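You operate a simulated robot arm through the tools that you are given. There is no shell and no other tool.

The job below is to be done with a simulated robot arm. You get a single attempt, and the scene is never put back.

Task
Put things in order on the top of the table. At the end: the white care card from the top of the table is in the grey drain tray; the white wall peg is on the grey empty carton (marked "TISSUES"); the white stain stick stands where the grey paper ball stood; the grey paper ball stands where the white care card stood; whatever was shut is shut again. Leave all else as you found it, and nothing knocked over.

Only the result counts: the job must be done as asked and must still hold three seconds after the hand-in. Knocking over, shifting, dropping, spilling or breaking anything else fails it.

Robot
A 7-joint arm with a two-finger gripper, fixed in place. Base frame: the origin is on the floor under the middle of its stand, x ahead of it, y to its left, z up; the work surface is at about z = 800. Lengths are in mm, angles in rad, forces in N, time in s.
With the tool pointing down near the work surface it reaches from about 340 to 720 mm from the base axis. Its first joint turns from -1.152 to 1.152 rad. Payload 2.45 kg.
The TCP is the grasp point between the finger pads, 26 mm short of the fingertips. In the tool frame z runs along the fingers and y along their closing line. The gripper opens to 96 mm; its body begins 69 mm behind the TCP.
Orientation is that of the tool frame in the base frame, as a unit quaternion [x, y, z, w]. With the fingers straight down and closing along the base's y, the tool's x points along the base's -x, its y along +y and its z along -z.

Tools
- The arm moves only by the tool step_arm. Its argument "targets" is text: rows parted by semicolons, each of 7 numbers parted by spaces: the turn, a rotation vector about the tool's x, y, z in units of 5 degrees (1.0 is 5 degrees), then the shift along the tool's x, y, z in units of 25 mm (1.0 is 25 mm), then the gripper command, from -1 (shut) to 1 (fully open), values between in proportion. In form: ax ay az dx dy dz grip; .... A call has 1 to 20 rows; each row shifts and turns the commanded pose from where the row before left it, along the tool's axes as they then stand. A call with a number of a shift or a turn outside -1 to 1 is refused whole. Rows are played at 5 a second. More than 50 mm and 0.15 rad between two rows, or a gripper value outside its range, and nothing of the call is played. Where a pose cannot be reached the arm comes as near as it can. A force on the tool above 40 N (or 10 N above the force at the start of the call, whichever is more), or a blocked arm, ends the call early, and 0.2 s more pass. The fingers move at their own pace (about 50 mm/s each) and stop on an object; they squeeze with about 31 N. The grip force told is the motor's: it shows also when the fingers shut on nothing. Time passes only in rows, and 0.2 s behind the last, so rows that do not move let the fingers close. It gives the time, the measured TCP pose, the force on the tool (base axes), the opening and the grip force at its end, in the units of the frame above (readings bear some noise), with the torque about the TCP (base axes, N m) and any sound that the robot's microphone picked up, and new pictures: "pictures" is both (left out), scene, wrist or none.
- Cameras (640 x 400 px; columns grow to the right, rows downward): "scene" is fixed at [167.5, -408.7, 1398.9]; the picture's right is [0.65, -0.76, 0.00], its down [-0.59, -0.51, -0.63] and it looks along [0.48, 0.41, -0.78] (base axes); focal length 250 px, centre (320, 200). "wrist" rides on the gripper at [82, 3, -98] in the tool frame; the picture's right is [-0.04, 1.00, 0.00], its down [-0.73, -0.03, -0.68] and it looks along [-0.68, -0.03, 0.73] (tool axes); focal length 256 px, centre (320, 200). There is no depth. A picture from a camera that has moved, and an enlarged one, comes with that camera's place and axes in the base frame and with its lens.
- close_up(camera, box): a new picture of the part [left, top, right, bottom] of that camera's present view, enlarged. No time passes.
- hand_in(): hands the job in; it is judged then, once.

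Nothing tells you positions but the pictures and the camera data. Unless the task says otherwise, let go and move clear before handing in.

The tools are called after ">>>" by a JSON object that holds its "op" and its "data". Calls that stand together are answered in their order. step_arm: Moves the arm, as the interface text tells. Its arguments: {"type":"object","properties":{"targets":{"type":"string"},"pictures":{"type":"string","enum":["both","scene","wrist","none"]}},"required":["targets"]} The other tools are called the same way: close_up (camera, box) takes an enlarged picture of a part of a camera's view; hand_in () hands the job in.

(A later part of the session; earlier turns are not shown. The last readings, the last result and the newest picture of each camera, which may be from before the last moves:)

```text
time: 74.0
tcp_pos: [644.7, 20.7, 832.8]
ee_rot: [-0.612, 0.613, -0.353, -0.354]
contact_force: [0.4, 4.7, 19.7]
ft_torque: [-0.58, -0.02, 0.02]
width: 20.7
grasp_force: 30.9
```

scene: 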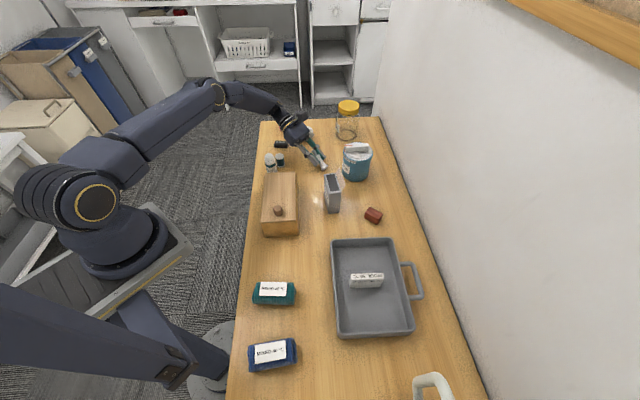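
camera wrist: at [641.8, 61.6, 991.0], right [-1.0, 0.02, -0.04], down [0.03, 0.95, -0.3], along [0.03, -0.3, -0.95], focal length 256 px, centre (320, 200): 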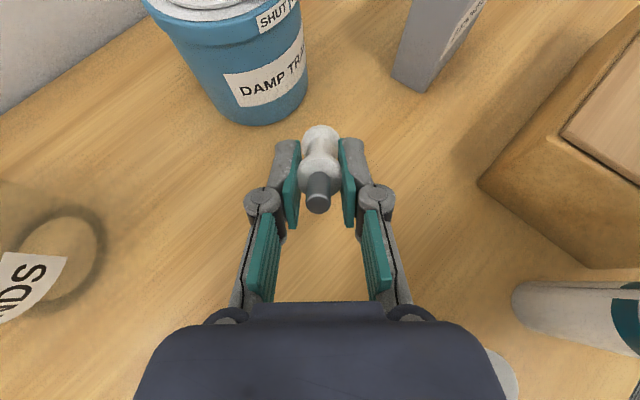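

The head is touching and the peg is pivoting smoothly in the grip as I press, which lays it down under control. I'll go a bit lower, keeping the fingertips off the table.

>>> {"op": "step_arm", "data": {"targets": "0 0 0 -0.087 0 0.05 -1; 0 0 0 0 0 0 -1", "pictures": "none"}}

>>> {"op": "step_arm", "data": {"targets": "0 0 0 -0.07 0 0.04 -1; 0 0 0 0 0 0 -1", "pictures": "both"}}

>>> {"op": "close_up", "data": {"camera": "scene", "box": [290, 120, 360, 180]}}

>>> {"op": "close_up", "data": {"camera": "wrist", "box": [230, 80, 410, 240]}}

```text
time: 74.6
tcp_pos: [645.5, 19.0, 831.7]
ee_rot: [0.613, -0.612, 0.354, 0.352]
contact_force: [0.6, 7.3, 19.7]
ft_torque: [-0.47, 0.0, 0.04]
width: 20.5
grasp_force: 30.4
```

```text
time: 75.2
tcp_pos: [644.3, 19.1, 828.0]
ee_rot: [0.613, -0.612, 0.353, 0.353]
contact_force: [-0.1, 5.8, 18.7]
ft_torque: [-0.55, 0.02, 0.02]
width: 20.5
grasp_force: 30.8
camera wrist: at [640.4, 61.8, 948.8], right [-1.0, 0.02, -0.04], down [0.03, 0.95, -0.3], along [0.03, -0.3, -0.95], focal length 256 px, centre (320, 200)
```

scene: 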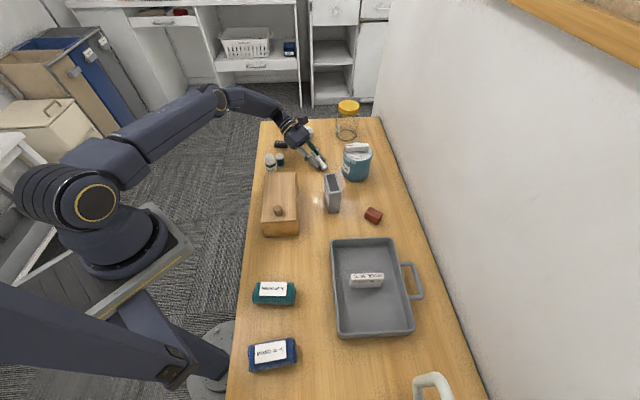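
wrist: 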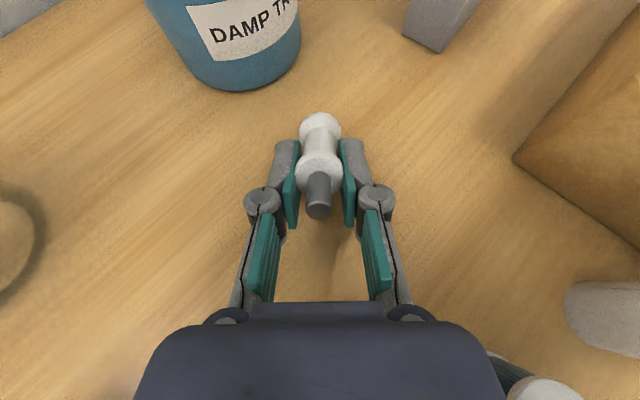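

```text
6.67 times, centred on (325, 150) of scene
camera zoom: at [167.1, -408.6, 1399.0], right [0.65, -0.76, 0.0], down [-0.59, -0.51, -0.63], along [0.48, 0.41, -0.78], focal length 1670 px, centre (287, 533)
```

zoom: 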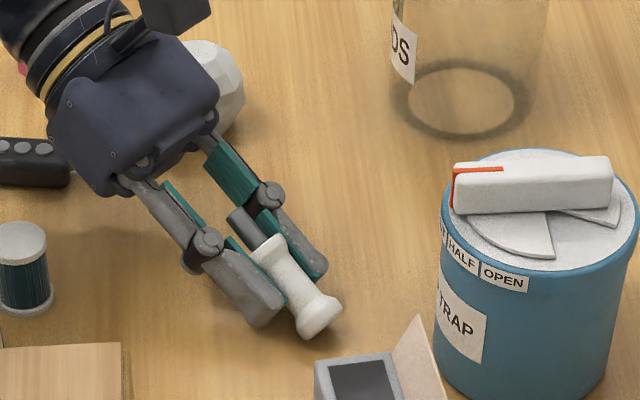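

```text
2.50 times, centred on (320, 160) of wrist
camera zoom: at [640.4, 61.8, 948.8], right [-1.0, 0.02, -0.04], down [0.03, 0.95, -0.3], along [0.03, -0.3, -0.95], focal length 640 px, centre (320, 300)
```

zoom: 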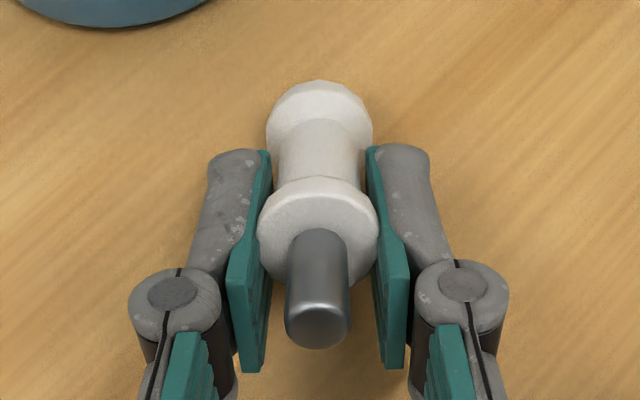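

The peg is nearly down. I'll relieve the push slightly and open only a little, so the fingers keep it from rolling as it settles.

>>> {"op": "step_arm", "data": {"targets": "0 0 0 0 0 0 -0.4; 0 0 0 0 0 0 -0.36; 0 0 0 0 0 0 -0.34; 0 0 0 0 0 0 -0.34; 0 0 0 0 0 0 -0.34", "pictures": "both"}}

>>> {"op": "close_up", "data": {"camera": "scene", "box": [290, 120, 360, 180]}}

>>> {"op": "close_up", "data": {"camera": "wrist", "box": [230, 80, 410, 240]}}

```text
time: 76.4
tcp_pos: [644.8, 19.4, 827.7]
ee_rot: [0.613, -0.611, 0.355, 0.353]
contact_force: [0.0, -0.1, 0.2]
ft_torque: [0.0, -0.01, 0.02]
width: 31.6
grasp_force: 0.1
camera wrist: at [640.7, 61.9, 948.6], right [-1.0, 0.02, -0.03], down [0.03, 0.95, -0.3], along [0.03, -0.3, -0.95], focal length 256 px, centre (320, 200)
```

scene: 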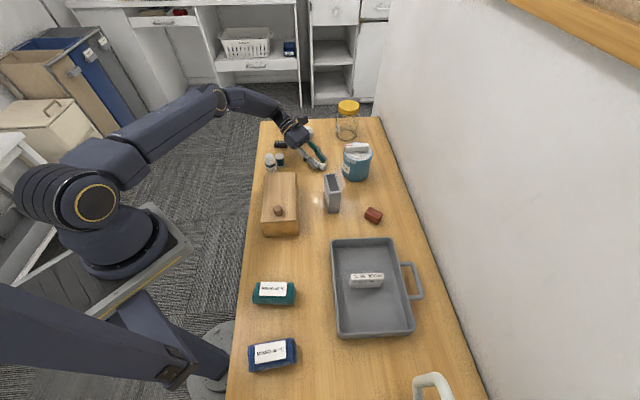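
wrist: 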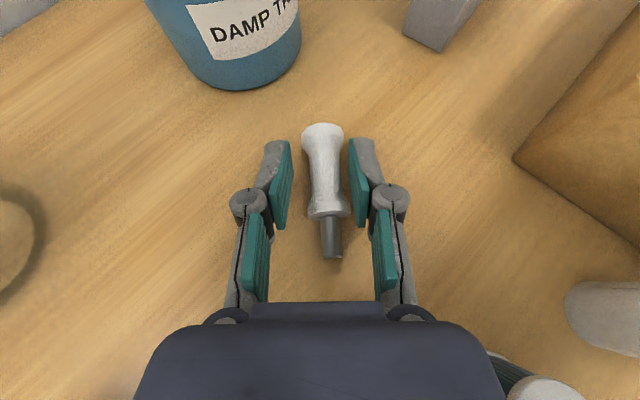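

```text
6.67 times, centred on (325, 150) of scene
camera zoom: at [167.5, -408.7, 1398.9], right [0.65, -0.76, 0.0], down [-0.59, -0.51, -0.63], along [0.48, 0.41, -0.78], focal length 1670 px, centre (287, 533)
```

zoom: 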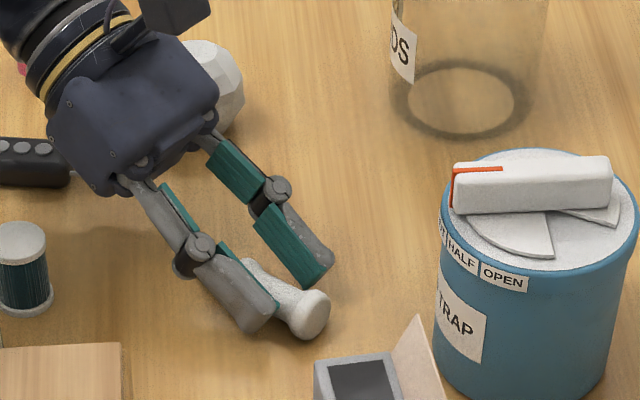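

```text
2.50 times, centred on (320, 160) of wrist
camera zoom: at [640.7, 61.9, 948.6], right [-1.0, 0.02, -0.03], down [0.03, 0.95, -0.3], along [0.03, -0.3, -0.95], focal length 640 px, centre (320, 300)
```

zoom: 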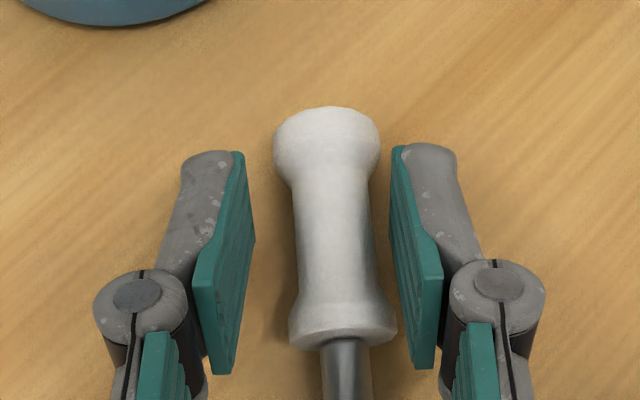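

The peg lies flat between the fingers, stem pointing toward the hand, just as planned. I'll rise and bring the tool back to vertical to re-grasp it by the neck.

>>> {"op": "step_arm", "data": {"targets": "0 0 0 0.35 0 -0.2 -0.2; 0 0 0 0.69 0 -0.4 0; 0 0 0 0.69 0 -0.4 0; 0 0 0 0.69 0 -0.4 0; 0 -1 0 0 0 0 0; 0 -1 0 0 0 0 0; 0 -1 0 0 0 0 0; 0 -1 0 0 0 0 0; 0 -1 0 0 0 0 0; 0 -1 0 0 0 0 0; 0 -1 0 0 0 0 0; 0 -1 0 0 0 0 0; 0 -1 0 0 0 0 0; 0 -1 0 0 0 0 0; 0 -1 0 0 0 0 0; 0 -1 0 0 0 0 0; 0 0 -0.84 0.6 0.16 -0.8 0; 0 0 0 0 0 0 0", "pictures": "both"}}

>>> {"op": "close_up", "data": {"camera": "wrist", "box": [250, 60, 390, 200]}}

>>> {"op": "close_up", "data": {"camera": "scene", "box": [255, 90, 375, 190]}}

```text
time: 80.2
tcp_pos: [639.6, 3.4, 916.8]
ee_rot: [0.732, -0.681, 0.0, 0.0]
contact_force: [0.1, -0.3, 0.0]
ft_torque: [0.02, 0.01, 0.0]
width: 48.0
grasp_force: 0.0
camera wrist: at [641.9, -79.7, 1016.4], right [-1.0, -0.03, 0.0], down [-0.02, 0.73, 0.68], along [-0.02, 0.68, -0.73], focal length 256 px, centre (320, 200)
```

scene: 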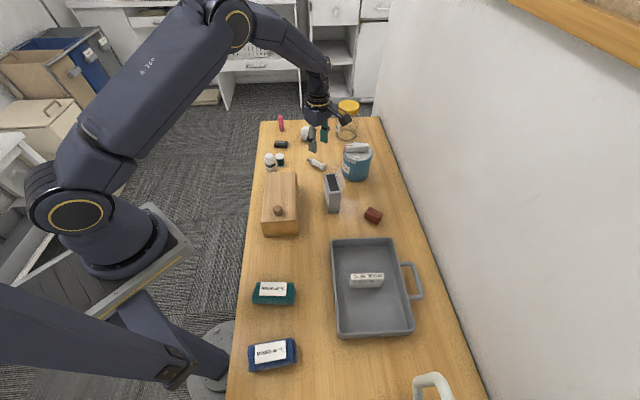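
wrist: 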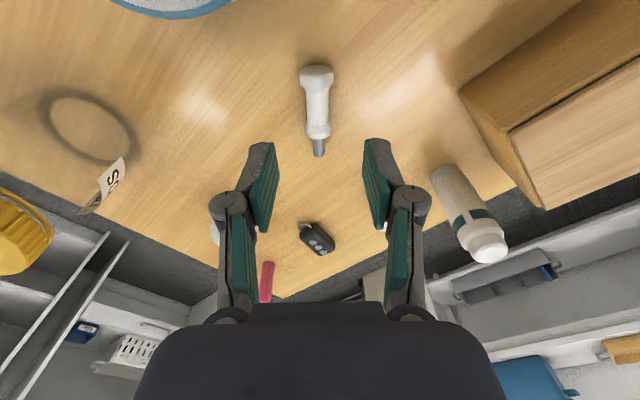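

```text
2.86 times, centred on (320, 130) of wrist
camera zoom: at [641.9, -79.7, 1016.4], right [-1.0, -0.03, 0.0], down [-0.02, 0.73, 0.68], along [-0.02, 0.68, -0.73], focal length 731 px, centre (320, 400)
```

zoom: 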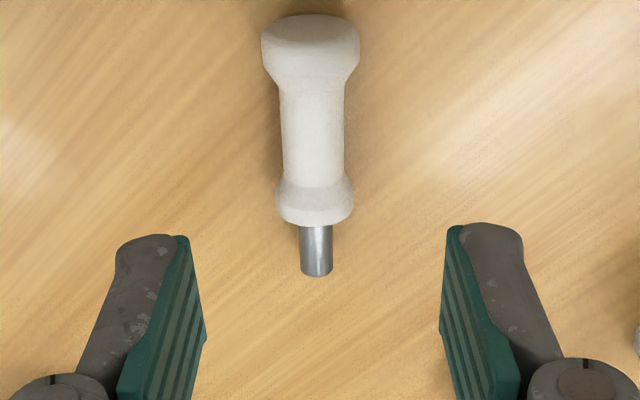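

```text
4.00 times, centred on (315, 140) of scene
camera zoom: at [167.4, -408.8, 1398.9], right [0.65, -0.76, 0.0], down [-0.59, -0.51, -0.63], along [0.48, 0.41, -0.78], focal length 1002 px, centre (340, 440)
```

zoom: 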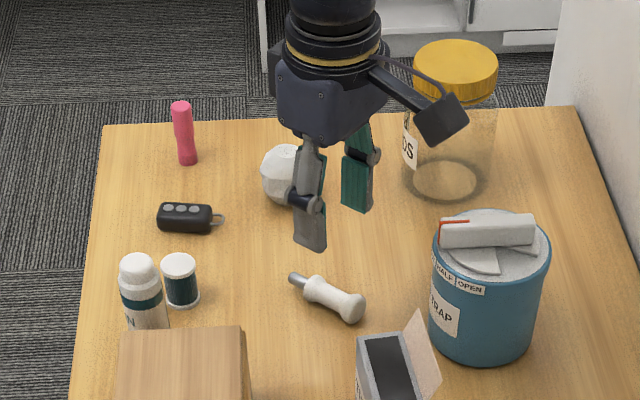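

The peg lies square to the fingers with its neck centre near (641.6,7). I'll adjust a couple of millimetres and descend around the neck.

>>> {"op": "step_arm", "data": {"targets": "0 0 0 -0.138 -0.09 0.5 -0.1; 0 0 0 0 0 0.8 -0.1; 0 0 0 0 0 0.8 -0.1; 0 0 0 0 0 0.6 -0.1; 0 0 0 0 0 0.4 -0.1; 0 0 0 0 0 0.32 -0.1; 0 0 0 0 0 0 -0.1", "pictures": "both"}}

>>> {"op": "close_up", "data": {"camera": "wrist", "box": [230, 60, 410, 240]}}

>>> {"op": "close_up", "data": {"camera": "scene", "box": [275, 110, 365, 185]}}

```text
time: 81.8
tcp_pos: [643.1, 6.5, 831.6]
ee_rot: [0.733, -0.681, 0.0, 0.0]
contact_force: [-0.3, 0.3, 0.4]
ft_torque: [-0.05, 0.0, -0.03]
width: 43.4
grasp_force: 0.0
camera wrist: at [644.5, -75.6, 930.6], right [-1.0, -0.03, 0.0], down [-0.02, 0.73, 0.68], along [-0.02, 0.68, -0.73], focal length 256 px, centre (320, 200)
```

scene: 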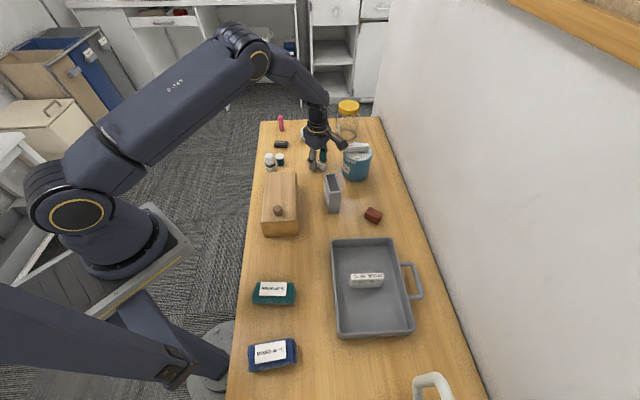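
wrist: 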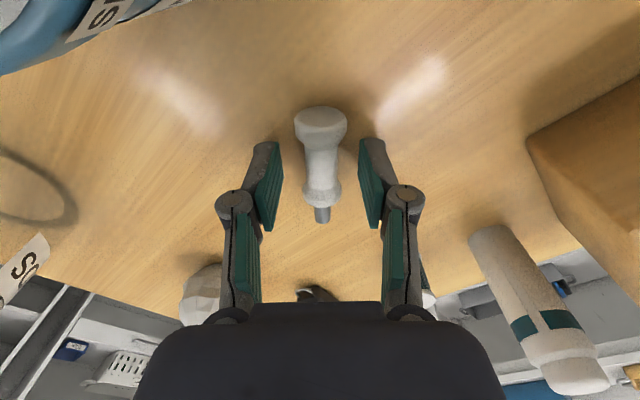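

```text
2.22 times, centred on (320, 150) of wrist
camera zoom: at [644.5, -75.6, 930.6], right [-1.0, -0.03, 0.0], down [-0.02, 0.73, 0.68], along [-0.02, 0.68, -0.73], focal length 569 px, centre (320, 311)
```

zoom: 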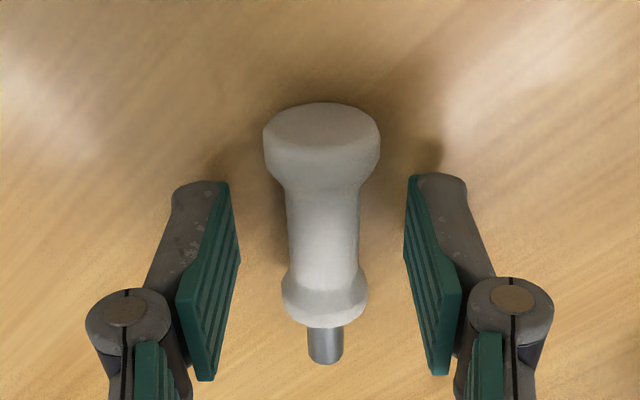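

```text
5.33 times, centred on (320, 148) of scene
camera zoom: at [167.5, -408.7, 1398.9], right [0.65, -0.76, 0.0], down [-0.59, -0.51, -0.63], along [0.48, 0.41, -0.78], focal length 1336 px, centre (320, 480)
```

zoom: 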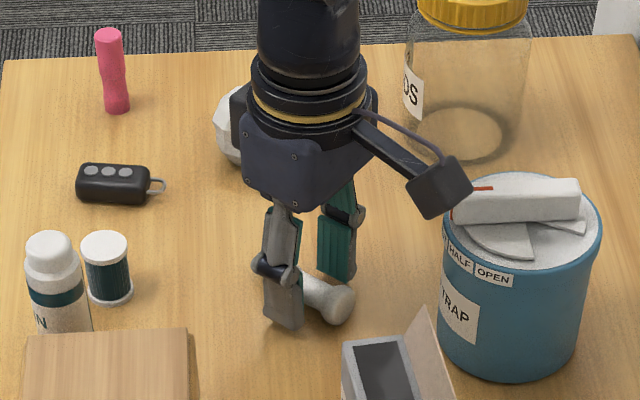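

>>> {"op": "step_arm", "data": {"targets": "0 0 0 0 0 0.08 -0.1; 0 0 0 0 0 0 -0.5; 0 0 0 0 0 0 -1; 0 0 0 0 0 0 -1; 0 0 0 0 0 0 -1; 0 0 0 0 0 0 -1", "pictures": "wrist"}}

>>> {"op": "close_up", "data": {"camera": "wrist", "box": [230, 60, 410, 240]}}

>>> {"op": "close_up", "data": {"camera": "scene", "box": [275, 110, 365, 185]}}

```text
time: 83.2
tcp_pos: [642.7, 6.9, 830.8]
ee_rot: [0.732, -0.681, 0.0, 0.0]
contact_force: [-0.5, -0.3, 0.1]
ft_torque: [0.02, 0.0, 0.01]
width: 16.6
grasp_force: 31.3
camera wrist: at [644.4, -75.4, 928.8], right [-1.0, -0.03, 0.0], down [-0.02, 0.73, 0.68], along [-0.02, 0.68, -0.73], focal length 256 px, centre (320, 200)
```

wrist: 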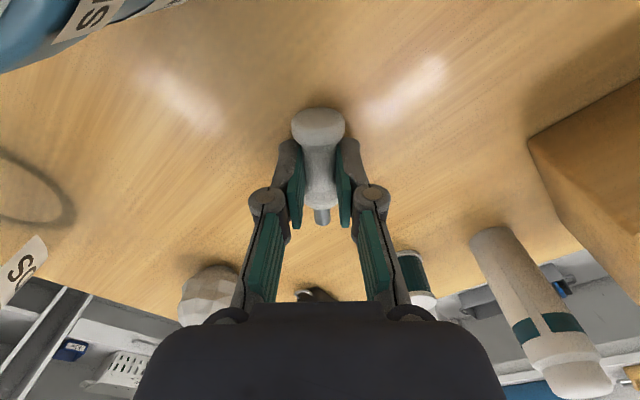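

```text
2.22 times, centred on (320, 150) of wrist
camera zoom: at [644.4, -75.4, 928.8], right [-1.0, -0.03, 0.0], down [-0.02, 0.73, 0.68], along [-0.02, 0.68, -0.73], focal length 569 px, centre (320, 311)
```

zoom: 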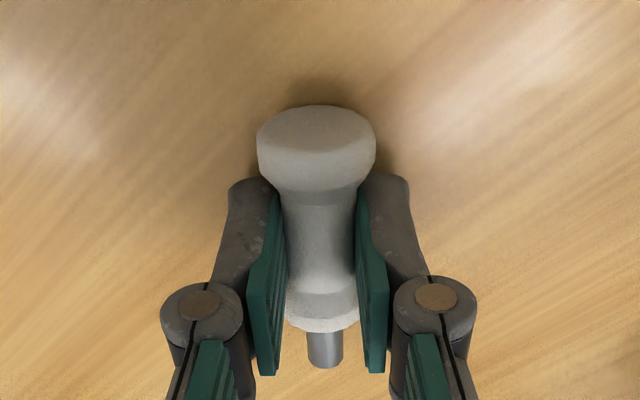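

```text
5.33 times, centred on (320, 148) of scene
camera zoom: at [167.5, -408.7, 1398.9], right [0.65, -0.76, 0.0], down [-0.59, -0.51, -0.63], along [0.48, 0.41, -0.78], focal length 1336 px, centre (320, 480)
```

zoom: 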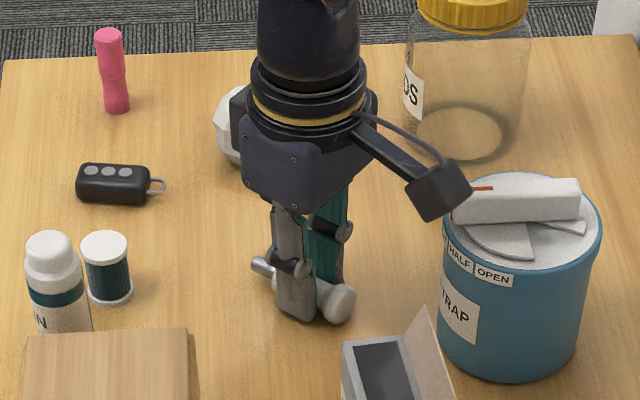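

The neck is gripped at 16.6 mm. Now I'll lift it high and yaw the tool around so the hand can approach the carton from over the tray side.

>>> {"op": "step_arm", "data": {"targets": "0 0 0 0 0 -0.4 -1; 0 0 0 0 0 -1 -1; 0 0 0 0 0 -1 -1; 0 0 0 0 0 -1 -1; 0 0 0 0 0 -1 -1; 0 0 0 0 0 -1 -1; 0 0 0 0 0 -1 -1; 0 0 0 0 0 -1 -1; 0 0 1 0 0 0 -1; 0 0 1 0 0 0 -1; 0 0 1 0 0 0 -1; 0 0 1 0 0 0 -1; 0 0 1 0 0 0 -1; 0 0 1 0 0 0 -1; 0 0 1 0 0 0 -1; 0 0 1 0 0 0 -1; 0 0 1 0 0 0 -1; 0 0 1 0 0 0 -1; 0 0 1 0 0 0 -1; 0 0 1 0 0 0 -1", "pictures": "both"}}

>>> {"op": "step_arm", "data": {"targets": "0 0 1 0 0 0 -1; 0 0 1 0 0 0 -1; 0 0 1 0 0 0 -1; 0 0 1 0 0 0 -1; 0 0 1 0 0 0 -1; 0 0 1 0 0 0 -1; 0 0 1 0 0 0 -1; 0 0 0 0 0 0 -1", "pictures": "none"}}

```text
time: 87.4
tcp_pos: [643.2, 7.6, 1014.8]
ee_rot: [-0.293, 0.956, 0.0, 0.001]
contact_force: [0.3, 0.5, -0.2]
ft_torque: [0.01, 0.0, 0.01]
width: 16.4
grasp_force: 31.2
camera wrist: at [572.2, -36.1, 1114.3], right [-0.53, 0.85, 0.0], down [0.62, 0.39, 0.68], along [0.58, 0.36, -0.73], focal length 256 px, centre (320, 200)
```

scene: 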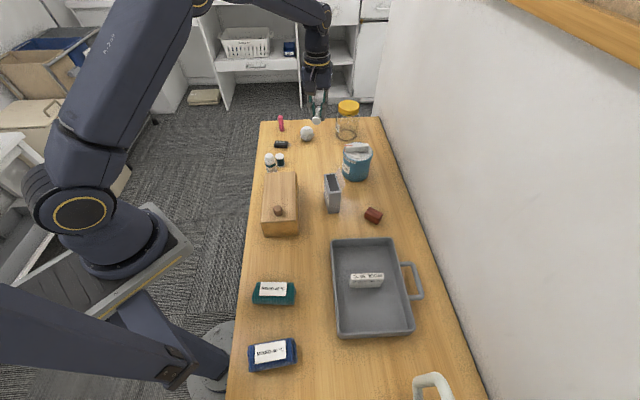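
wrist: 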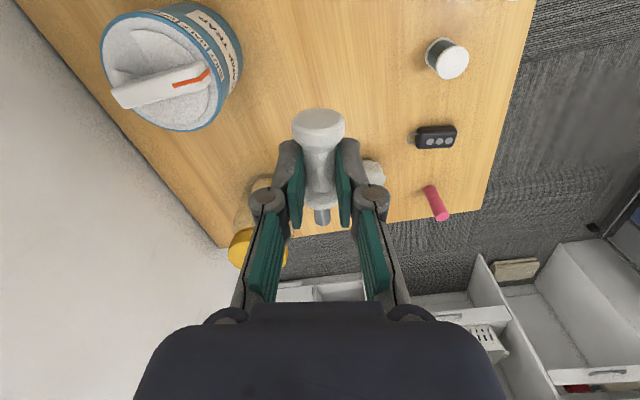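

```text
time: 89.2
tcp_pos: [642.7, 9.1, 1015.9]
ee_rot: [0.009, 1.0, 0.001, 0.0]
contact_force: [0.4, -0.1, 0.0]
ft_torque: [-0.02, -0.02, 0.01]
width: 16.1
grasp_force: 31.0
```

Yaw is now about 0°. I'll translate to a staging point between the carton and tray, then continue yawing to about -110°.

>>> {"op": "step_arm", "data": {"targets": "0 0 0 0.49 -0.916 0 -1; 0 0 0 0.49 -0.916 0 -1; 0 0 0 0.49 -0.916 0 -1; 0 0 0 0.49 -0.916 0 -1; 0 0 0 0.49 -0.916 0 -1; 0 0 0 0.49 -0.916 0 -1; 0 0 0 0.49 -0.916 0 -1; 0 0 0 0.49 -0.916 0 -1; 0 0 0 0.49 -0.916 0 -1; 0 0 0 0.49 -0.916 0 -1; 0 0 1 0 0 0 -1; 0 0 1 0 0 0 -1; 0 0 1 0 0 0 -1; 0 0 1 0 0 0 -1; 0 0 1 0 0 0 -1; 0 0 1 0 0 0 -1; 0 0 1 0 0 0 -1; 0 0 1 0 0 0 -1; 0 0 1 0 0 0 -1; 0 0 1 0 0 0 -1", "pictures": "none"}}

>>> {"op": "step_arm", "data": {"targets": "0 0 1 0 0 0 -1; 0 0 1 0 0 0 -1; 0 0 1 0 0 0 -1; 0 0 1 0 0 0 -1; 0 0 1 0 0 0 -1; 0 0 1 0 0 0 -1; 0 0 1 0 0 0 -1; 0 0 1 0 0 0 -1; 0 0 1 0 0 0 -1; 0 0 1 0 0 0 -1; 0 0 1 0 0 0 -1; 0 0 0.8 0 0 0 -1; 0 0 0 0 0 0 -1", "pictures": "both"}}

```text
time: 93.4
tcp_pos: [517.4, -219.5, 1015.7]
ee_rot: [0.43, 0.903, -0.001, 0.001]
contact_force: [-0.1, 0.4, -0.8]
ft_torque: [0.04, 0.0, -0.01]
width: 16.4
grasp_force: 30.5
```

```text
time: 96.2
tcp_pos: [517.7, -219.4, 1015.5]
ee_rot: [0.819, 0.574, 0.0, 0.0]
contact_force: [0.9, 0.0, -0.3]
ft_torque: [-0.01, 0.02, 0.01]
width: 16.0
grasp_force: 31.4
camera wrist: at [547.7, -144.4, 1114.8], right [0.93, -0.38, 0.0], down [-0.28, -0.68, 0.68], along [-0.26, -0.63, -0.73], focal length 256 px, centre (320, 200)
```

scene: 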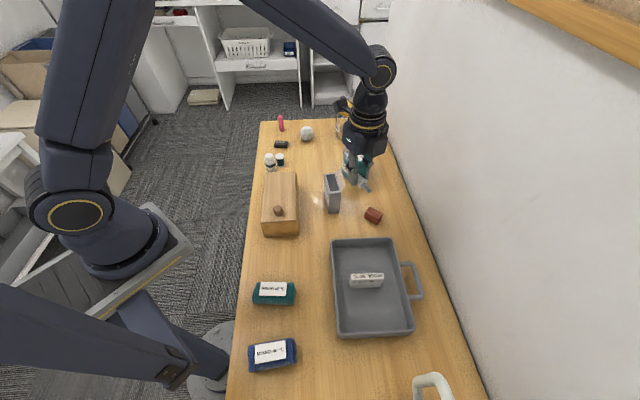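
wrist: 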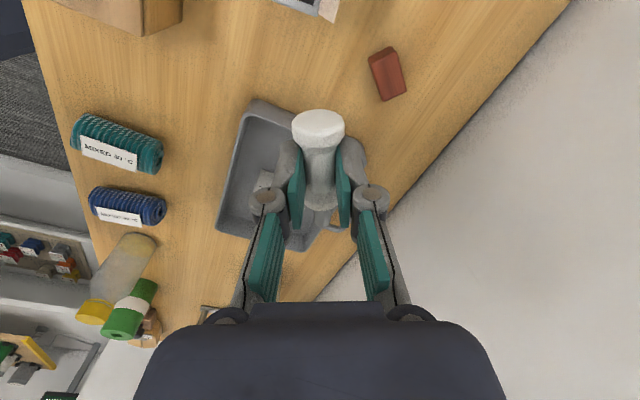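

At -110° yaw. Now I'll tilt the hand up 90° so the peg stands stem-down, checking the arm can follow.

>>> {"op": "step_arm", "data": {"targets": "0 1 0 0 0 0 -1; 0 1 0 0 0 0 -1; 0 1 0 0 0 0 -1; 0 1 0 0 0 0 -1; 0 1 0 0 0 0 -1; 0 1 0 0 0 0 -1; 0 1 0 0 0 0 -1; 0 1 0 0 0 0 -1; 0 1 0 0 0 0 -1; 0 1 0 0 0 0 -1; 0 0 0 0 0 0 -1", "pictures": "scene"}}

>>> {"op": "step_arm", "data": {"targets": "0 1 0 0 0 0 -1; 0 1 0 0 0 0 -1; 0 1 0 0 0 0 -1; 0 1 0 0 0 0 -1; 0 1 0 0 0 0 -1; 0 1 0 0 0 0 -1; 0 1 0 0 0 0 -1; 0 1 0 0 0 0 -1; 0 0 0 0 0 0 -1", "pictures": "both"}}

>>> {"op": "close_up", "data": {"camera": "scene", "box": [300, 120, 440, 240]}}

```text
time: 98.6
tcp_pos: [518.0, -221.0, 1015.6]
ee_rot: [0.741, 0.521, 0.346, -0.243]
contact_force: [0.0, -0.4, -0.3]
ft_torque: [0.03, 0.02, -0.03]
width: 16.3
grasp_force: 30.8
```

scene: 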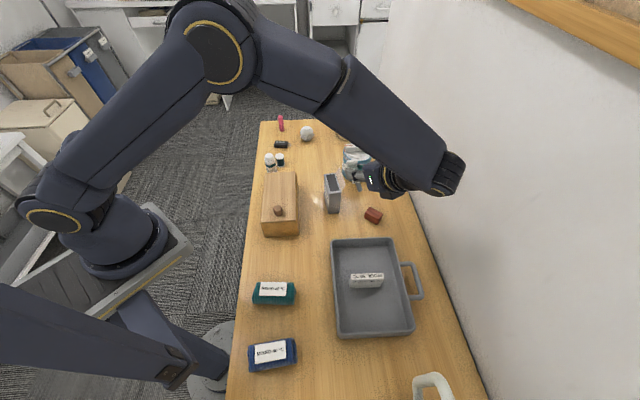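

```text
time: 100.6
tcp_pos: [517.6, -219.0, 1015.3]
ee_rot: [0.578, 0.406, 0.58, -0.407]
contact_force: [0.0, -0.7, -0.2]
ft_torque: [0.02, 0.0, -0.03]
width: 16.3
grasp_force: 30.7
camera wrist: at [486.3, -314.0, 1097.2], right [0.94, -0.34, -0.04], down [-0.26, -0.63, -0.73], along [0.22, 0.7, -0.68], focal length 256 px, centre (320, 200)
```

scene: 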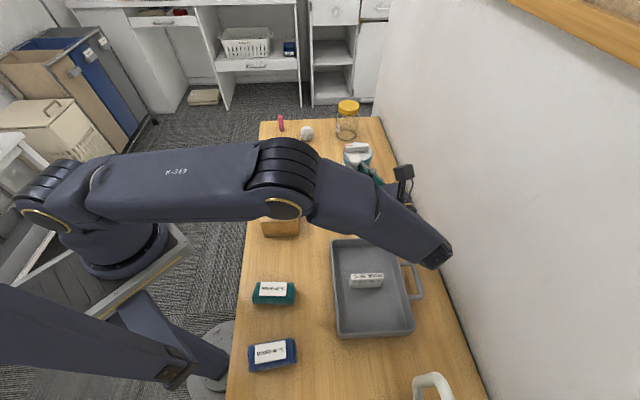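
wrist: 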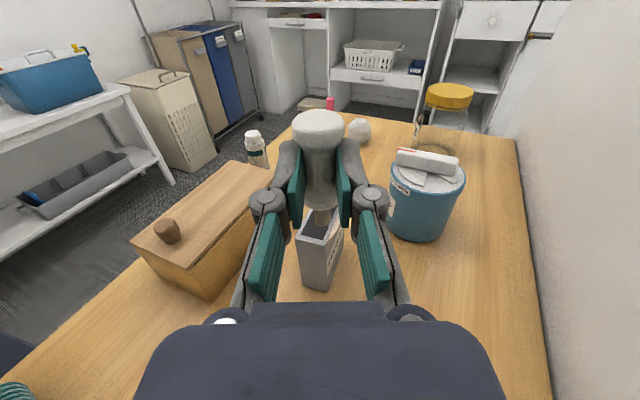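

```text
3.33 times, centred on (370, 180) of scene
camera zoom: at [167.5, -408.8, 1398.9], right [0.65, -0.76, 0.0], down [-0.59, -0.51, -0.63], along [0.48, 0.41, -0.78], focal length 835 px, centre (153, 267)
```

zoom: 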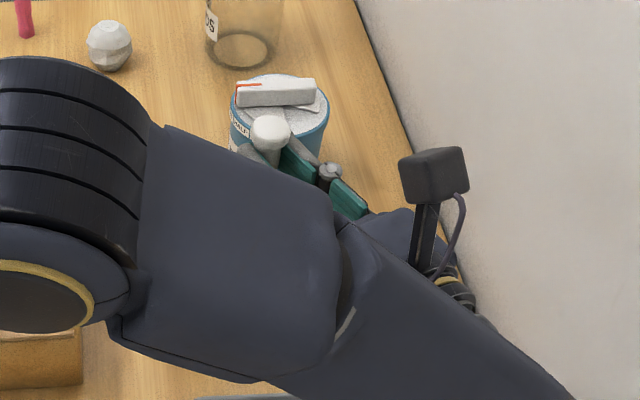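

The peg is now upright, stem down, in a horizontal hand. I'll move it over the carton at this height and check alignment.

>>> {"op": "step_arm", "data": {"targets": "0 0 0 0 -0.03 0.6 -1; 0 0 0 0 -0.03 0.8 -1; 0 0 0 0 -0.03 0.8 -1; 0 0 0 0 0 0.7 -1; 0 0 0 0 0 0 -1", "pictures": "both"}}

>>> {"op": "close_up", "data": {"camera": "wrist", "box": [240, 80, 400, 300]}}

>>> {"op": "close_up", "data": {"camera": "scene", "box": [300, 120, 400, 220]}}

```text
time: 101.8
tcp_pos: [538.3, -151.7, 1015.7]
ee_rot: [0.578, 0.407, 0.578, -0.407]
contact_force: [-0.5, -0.5, 0.8]
ft_torque: [-0.02, -0.01, -0.02]
width: 16.0
grasp_force: 31.5
camera wrist: at [507.7, -245.9, 1098.4], right [0.94, -0.34, -0.04], down [-0.26, -0.63, -0.73], along [0.22, 0.7, -0.68], focal length 256 px, centre (320, 200)
```

scene: 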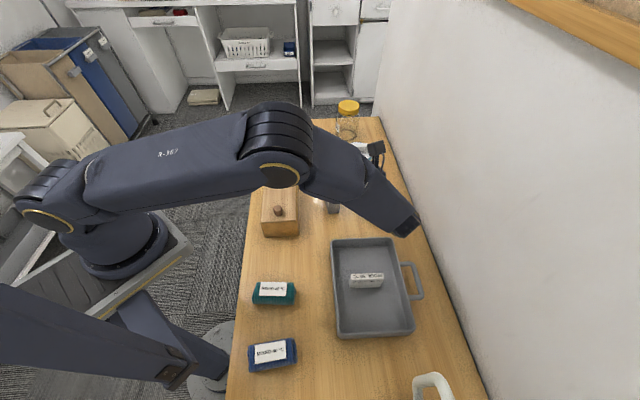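
wrist: 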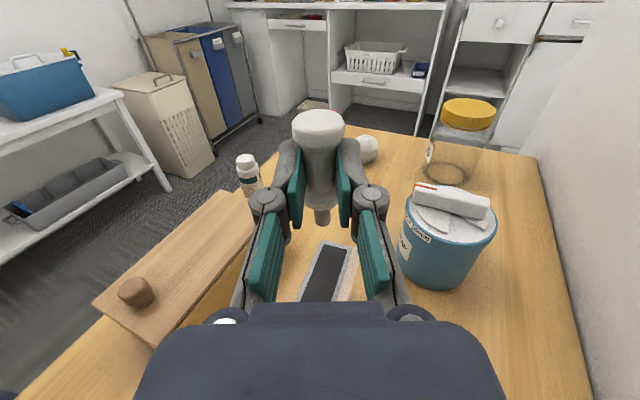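

```text
1.82 times, centred on (320, 190) of wrist
camera zoom: at [507.7, -245.9, 1098.4], right [0.94, -0.34, -0.04], down [-0.26, -0.63, -0.73], along [0.22, 0.7, -0.68], focal length 465 px, centre (320, 218)
```

zoom: 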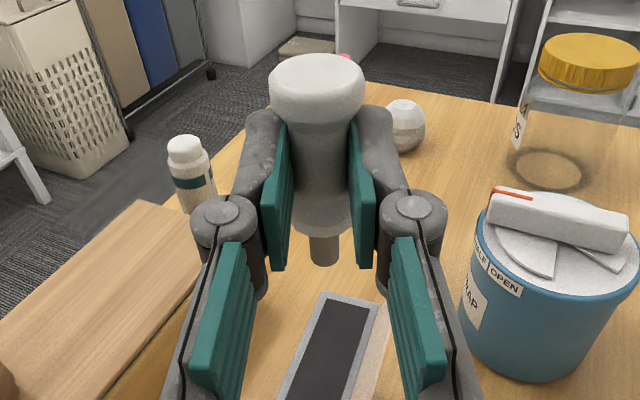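

```text
4.00 times, centred on (350, 170) of scene
camera zoom: at [167.5, -408.7, 1398.9], right [0.65, -0.76, 0.0], down [-0.59, -0.51, -0.63], along [0.48, 0.41, -0.78], focal length 1002 px, centre (200, 320)
```

zoom: 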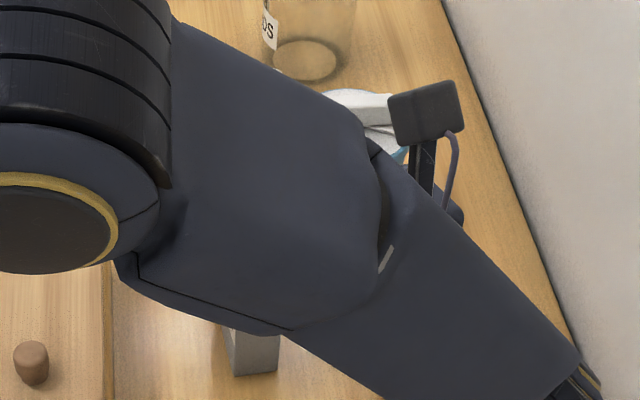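

The alignment is good to a couple of millimetres. I'll trim the position, correct a slight 1.4° lean from how it lay, and lower to about 10 mm above the panel.

>>> {"op": "step_arm", "data": {"targets": "0 -0.28 0 0 0.08 0.06 -1; 0 0 0 -0.6 0 0.015 -1; 0 0 0 -0.8 0 0.02 -1; 0 0 0 -0.6 0 0.015 -1; 0 0 0 -0.3 0 0.007 -1; 0 0 0 0 0 0 -1", "pictures": "both"}}

>>> {"op": "close_up", "data": {"camera": "wrist", "box": [240, 80, 400, 300]}}

>>> {"op": "close_up", "data": {"camera": "scene", "box": [220, 100, 440, 260]}}

```text
time: 103.2
tcp_pos: [542.8, -149.9, 958.7]
ee_rot: [0.586, 0.412, 0.571, -0.401]
contact_force: [0.2, 1.4, -0.4]
ft_torque: [0.0, 0.0, 0.02]
width: 16.1
grasp_force: 31.4
camera wrist: at [511.8, -243.3, 1042.4], right [0.94, -0.34, -0.04], down [-0.26, -0.65, -0.72], along [0.22, 0.68, -0.7], focal length 256 px, centre (320, 200)
```

scene: 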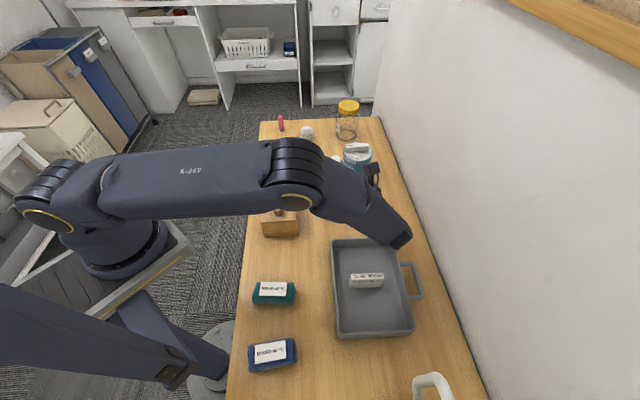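
wrist: 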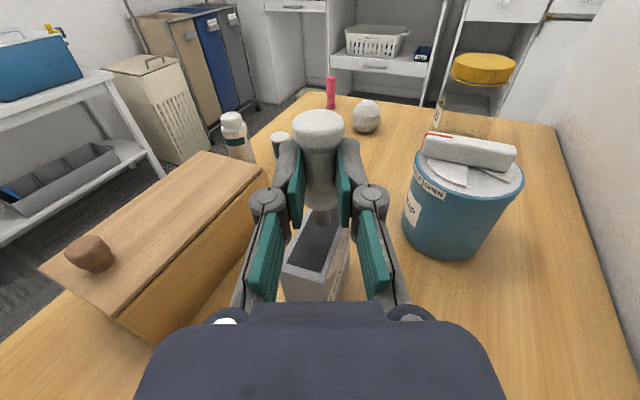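

```text
1.82 times, centred on (320, 190) of wrist
camera zoom: at [511.8, -243.3, 1042.4], right [0.94, -0.34, -0.04], down [-0.26, -0.65, -0.72], along [0.22, 0.68, -0.7], focal length 465 px, centre (320, 218)
```

zoom: 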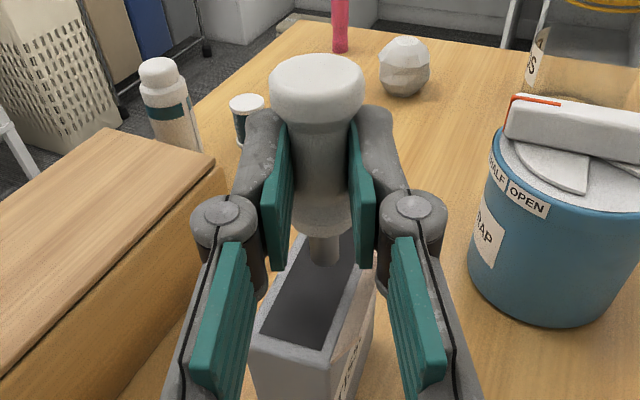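

```text
2.50 times, centred on (330, 180) of scene
camera zoom: at [167.5, -408.7, 1398.9], right [0.65, -0.76, 0.0], down [-0.59, -0.51, -0.63], along [0.48, 0.41, -0.78], focal length 626 px, centre (295, 250)
```

zoom: 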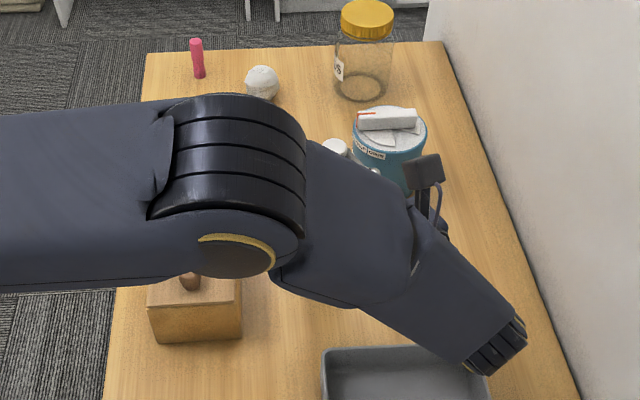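

The stem is above the panel with about 13 mm to go. I'll lower in small steps and stop at the very first touch.

>>> {"op": "step_arm", "data": {"targets": "0 0 0 -0.2 0 0.005 -1; 0 0 0 -0.12 0 0.003 -1; 0 0 0 0 0 0 -1", "pictures": "none"}}

>>> {"op": "step_arm", "data": {"targets": "0 0 0 -0.04 0 0.001 -1; 0 0 0 0 0 0 -1", "pictures": "none"}}

>>> {"op": "step_arm", "data": {"targets": "0 0 0 -0.04 0 0.001 -1; 0 0 0 0 0 0 -1", "pictures": "wrist"}}

>>> {"op": "close_up", "data": {"camera": "wrist", "box": [270, 160, 370, 260]}}

```text
time: 104.0
tcp_pos: [542.0, -150.0, 950.4]
ee_rot: [0.586, 0.412, 0.571, -0.402]
contact_force: [1.1, 0.1, -1.0]
ft_torque: [0.0, 0.01, 0.02]
width: 16.2
grasp_force: 30.8
```

```text
time: 104.6
tcp_pos: [541.3, -149.7, 948.6]
ee_rot: [0.586, 0.412, 0.57, -0.401]
contact_force: [-0.2, 0.8, -0.4]
ft_torque: [0.02, 0.0, 0.0]
width: 16.2
grasp_force: 31.1
```

```text
time: 105.2
tcp_pos: [542.1, -149.9, 947.6]
ee_rot: [0.586, 0.412, 0.571, -0.402]
contact_force: [-0.6, -0.1, -0.4]
ft_torque: [0.02, 0.0, -0.01]
width: 15.9
grasp_force: 31.1
camera wrist: at [511.6, -242.9, 1032.3], right [0.94, -0.34, -0.04], down [-0.26, -0.65, -0.72], along [0.22, 0.68, -0.7], focal length 256 px, centre (320, 200)
```

wrist: 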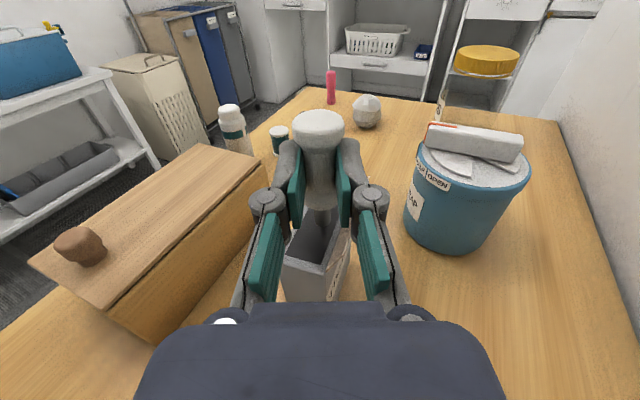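

```text
4.00 times, centred on (320, 210) of wrist
camera zoom: at [511.6, -242.9, 1032.3], right [0.94, -0.34, -0.04], down [-0.26, -0.65, -0.72], along [0.22, 0.68, -0.7], focal length 1024 px, centre (320, 160)
```

zoom: 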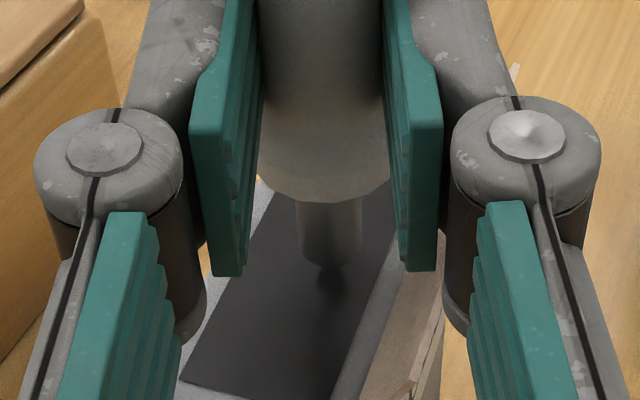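

The stem is about 5 mm right of the panel's centre line, so I'll shift it left and continue down in small steps.

>>> {"op": "step_arm", "data": {"targets": "0 0 0 0 -0.1 0 -1; 0 0 0 0 -0.1 0 -1; 0 0 0 0 0 0 -1", "pictures": "none"}}

>>> {"op": "step_arm", "data": {"targets": "0 0 0 -0.04 0 0.001 -1; 0 0 0 0 0 0 -1", "pictures": "none"}}

>>> {"op": "step_arm", "data": {"targets": "0 0 0 -0.03 0 0.001 -1; 0 0 0 0 0 0 -1", "pictures": "none"}}

>>> {"op": "close_up", "data": {"camera": "wrist", "box": [270, 160, 370, 260]}}

```text
time: 106.0
tcp_pos: [537.1, -148.5, 948.1]
ee_rot: [0.585, 0.411, 0.572, -0.401]
contact_force: [-0.3, 0.1, -0.3]
ft_torque: [-0.03, -0.01, 0.0]
width: 16.2
grasp_force: 30.8
```

```text
time: 106.6
tcp_pos: [538.0, -148.1, 946.0]
ee_rot: [0.585, 0.411, 0.572, -0.402]
contact_force: [0.5, 0.2, 0.4]
ft_torque: [-0.02, -0.01, 0.0]
width: 16.0
grasp_force: 30.9
```

```text
time: 107.2
tcp_pos: [537.5, -146.2, 945.0]
ee_rot: [0.586, 0.411, 0.571, -0.401]
contact_force: [0.3, 0.3, -0.6]
ft_torque: [0.03, 0.02, -0.05]
width: 16.2
grasp_force: 31.2
```

```text
4.00 times, centred on (320, 210) of wrist
camera zoom: at [507.1, -240.4, 1030.7], right [0.94, -0.34, -0.04], down [-0.26, -0.65, -0.72], along [0.22, 0.68, -0.7], focal length 1024 px, centre (320, 160)
```

zoom: 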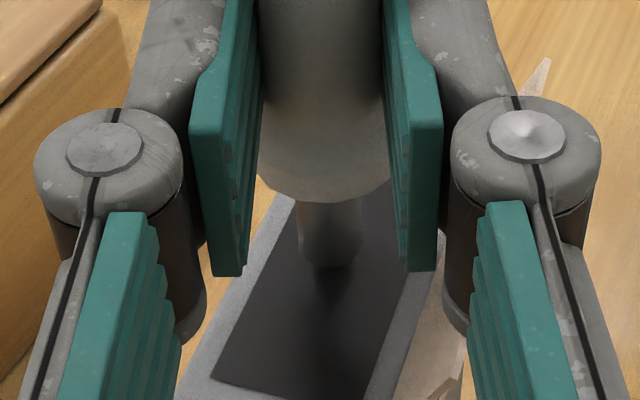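

>>> {"op": "step_arm", "data": {"targets": "0 0 0 -0.03 0 0.001 -1; 0 0 0 0 0 0 -1", "pictures": "none"}}

>>> {"op": "step_arm", "data": {"targets": "0 0 0 -0.03 0 0.001 -1; 0 0 0 0 0 0 -1", "pictures": "none"}}

>>> {"op": "step_arm", "data": {"targets": "0 0 0 -0.03 0 0.001 -1; 0 0 0 0 0 0 -1", "pictures": "none"}}

```text
time: 107.8
tcp_pos: [536.8, -147.6, 944.4]
ee_rot: [0.586, 0.412, 0.571, -0.402]
contact_force: [0.5, -0.1, -0.4]
ft_torque: [0.0, -0.02, 0.01]
width: 16.1
grasp_force: 31.1
```

```text
time: 108.4
tcp_pos: [536.0, -147.5, 943.8]
ee_rot: [0.586, 0.411, 0.571, -0.401]
contact_force: [0.1, 0.0, -0.7]
ft_torque: [0.01, 0.0, 0.02]
width: 16.3
grasp_force: 30.3
```

```text
time: 109.0
tcp_pos: [536.9, -147.0, 942.4]
ee_rot: [0.586, 0.412, 0.571, -0.401]
contact_force: [0.0, 0.6, -0.5]
ft_torque: [0.01, 0.0, -0.01]
width: 16.3
grasp_force: 30.9
```

>>> {"op": "step_arm", "data": {"targets": "0 0 0 -0.03 0 0.001 -1; 0 0 0 0 0 0 -1", "pictures": "none"}}

>>> {"op": "step_arm", "data": {"targets": "0 0 0 -0.03 0 0.001 -1; 0 0 0 0 0 0 -1", "pictures": "none"}}

>>> {"op": "close_up", "data": {"camera": "wrist", "box": [290, 190, 350, 250]}}

```text
time: 109.6
tcp_pos: [538.1, -147.3, 942.6]
ee_rot: [0.586, 0.412, 0.571, -0.402]
contact_force: [0.2, -0.1, -0.5]
ft_torque: [-0.01, 0.01, 0.01]
width: 16.4
grasp_force: 31.6
```

```text
time: 110.2
tcp_pos: [536.4, -147.4, 942.6]
ee_rot: [0.586, 0.411, 0.572, -0.401]
contact_force: [-0.8, 0.4, 0.2]
ft_torque: [-0.01, -0.01, -0.01]
width: 15.9
grasp_force: 30.5
```

```text
6.67 times, centred on (320, 220) of wrist
camera zoom: at [506.8, -240.7, 1026.6], right [0.94, -0.34, -0.04], down [-0.26, -0.65, -0.72], along [0.22, 0.68, -0.7], focal length 1707 px, centre (320, 67)
```

zoom: 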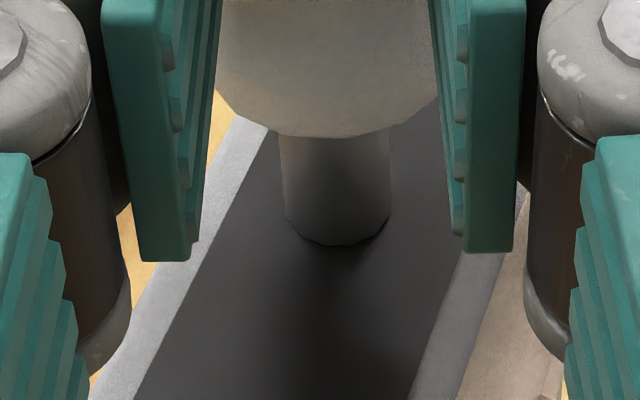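

>>> {"op": "step_arm", "data": {"targets": "0 0 0 -0.025 0 0.001 -1; 0 0 0 0 0 0 -1", "pictures": "none"}}

>>> {"op": "step_arm", "data": {"targets": "0 0 0 -0.025 0 0.001 -1; 0 0 0 0 0 0 -1", "pictures": "none"}}

>>> {"op": "step_arm", "data": {"targets": "0 0 0 -0.025 0 0.001 -1; 0 0 0 0 0 0 -1", "pictures": "none"}}

```text
time: 110.8
tcp_pos: [536.7, -148.8, 942.7]
ee_rot: [0.585, 0.412, 0.571, -0.402]
contact_force: [-0.8, -0.2, 1.3]
ft_torque: [0.02, 0.0, 0.0]
width: 16.1
grasp_force: 31.1
```

```text
time: 111.4
tcp_pos: [537.5, -148.4, 942.6]
ee_rot: [0.585, 0.411, 0.572, -0.402]
contact_force: [-0.2, 0.0, 4.7]
ft_torque: [0.1, 0.03, -0.02]
width: 15.8
grasp_force: 31.3
```

```text
time: 112.0
tcp_pos: [538.2, -147.4, 941.3]
ee_rot: [0.584, 0.412, 0.572, -0.402]
contact_force: [-1.8, -0.5, 12.7]
ft_torque: [0.21, -0.04, 0.01]
width: 16.3
grasp_force: 31.1
```

Contact is made, so I'll back off to a bare touch before releasing.

>>> {"op": "step_arm", "data": {"targets": "0 0 0 0.05 0 -0.001 -1; 0 0 0 0 0 0 -1; 0 0 0 0 0 0 -1", "pictures": "none"}}

>>> {"op": "close_up", "data": {"camera": "wrist", "box": [250, 80, 390, 260]}}

>>> {"op": "close_up", "data": {"camera": "scene", "box": [300, 130, 400, 230]}}

```text
time: 112.8
tcp_pos: [537.8, -147.8, 941.5]
ee_rot: [0.586, 0.412, 0.571, -0.402]
contact_force: [0.0, 0.9, 5.6]
ft_torque: [0.12, -0.03, 0.01]
width: 16.1
grasp_force: 30.8
```

```text
2.22 times, centred on (320, 170) of wrist
camera zoom: at [507.1, -241.0, 1026.3], right [0.94, -0.34, -0.04], down [-0.26, -0.65, -0.72], along [0.22, 0.68, -0.7], focal length 569 px, centre (320, 267)
```

zoom: 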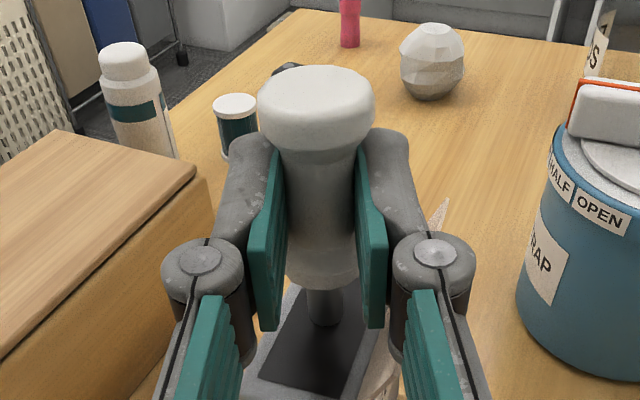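

```text
4.00 times, centred on (350, 180) of scene
camera zoom: at [167.4, -408.7, 1398.9], right [0.65, -0.76, 0.0], down [-0.59, -0.51, -0.63], along [0.48, 0.41, -0.78], focal length 1002 px, centre (200, 280)
```

zoom: 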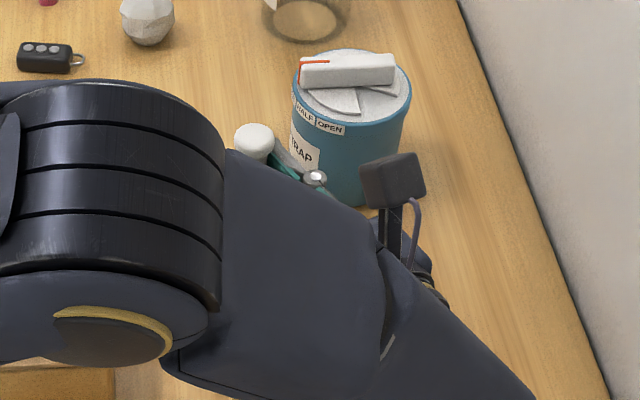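

>>> {"op": "step_arm", "data": {"targets": "0 0 0 0.02 0 0 -1; 0 0 0 0 0 0 -1; 0 0 0 0 0 0 -1", "pictures": "none"}}

```text
time: 113.6
tcp_pos: [536.8, -147.8, 941.9]
ee_rot: [0.586, 0.411, 0.572, -0.401]
contact_force: [-0.2, 0.0, 2.5]
ft_torque: [0.04, -0.01, 0.01]
width: 16.1
grasp_force: 31.0
```

>>> {"op": "step_arm", "data": {"targets": "0 0 0 0.014 0 0 -1; 0 0 0 0 0 0 -1; 0 0 0 0 0 0 -1", "pictures": "none"}}

```text
time: 114.4
tcp_pos: [538.0, -148.5, 943.5]
ee_rot: [0.586, 0.411, 0.572, -0.402]
contact_force: [0.6, 0.4, 0.2]
ft_torque: [0.0, 0.0, 0.01]
width: 16.2
grasp_force: 31.0
```

The force is essentially zero. I'll open the fingers slowly and symmetrically.

>>> {"op": "step_arm", "data": {"targets": "0 0 0 0 0 0 -0.62; 0 0 0 0 0 0 -0.57; 0 0 0 0 0 0 -0.52; 0 0 0 0 0 0 -0.45; 0 0 0 0 0 0 -0.38; 0 0 0 0 0 0 -0.3; 0 0 0 0 0 0 -0.3", "pictures": "wrist"}}

>>> {"op": "close_up", "data": {"camera": "wrist", "box": [250, 80, 390, 260]}}

```text
time: 116.0
tcp_pos: [536.5, -147.8, 943.5]
ee_rot: [0.585, 0.412, 0.571, -0.402]
contact_force: [0.0, -0.4, -0.2]
ft_torque: [0.0, 0.02, 0.0]
width: 33.9
grasp_force: 0.0
camera wrist: at [507.3, -241.2, 1027.4], right [0.94, -0.34, -0.04], down [-0.26, -0.65, -0.72], along [0.22, 0.68, -0.7], focal length 256 px, centre (320, 200)
```

wrist: 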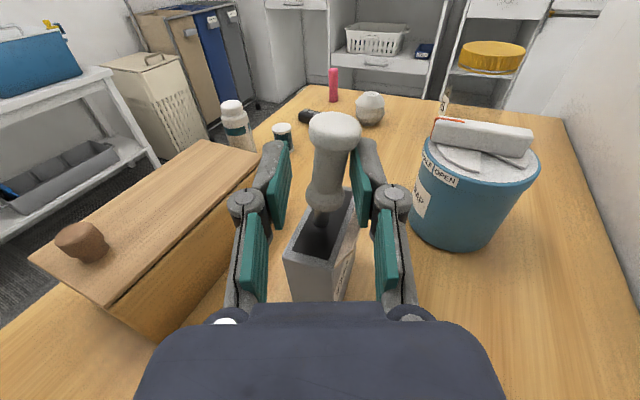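

```text
2.22 times, centred on (320, 170) of wrist
camera zoom: at [507.3, -241.2, 1027.4], right [0.94, -0.34, -0.04], down [-0.26, -0.65, -0.72], along [0.22, 0.68, -0.7], focal length 569 px, centre (320, 267)
```

zoom: 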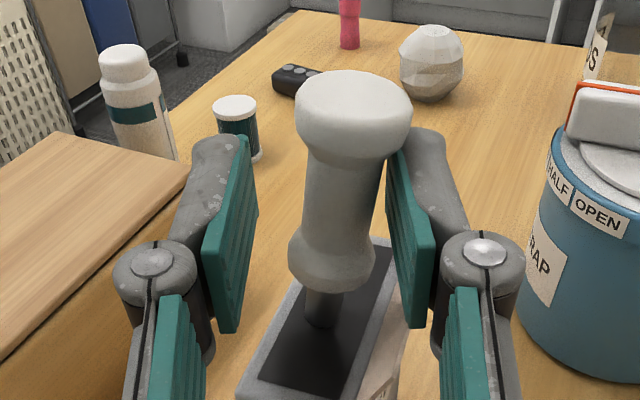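

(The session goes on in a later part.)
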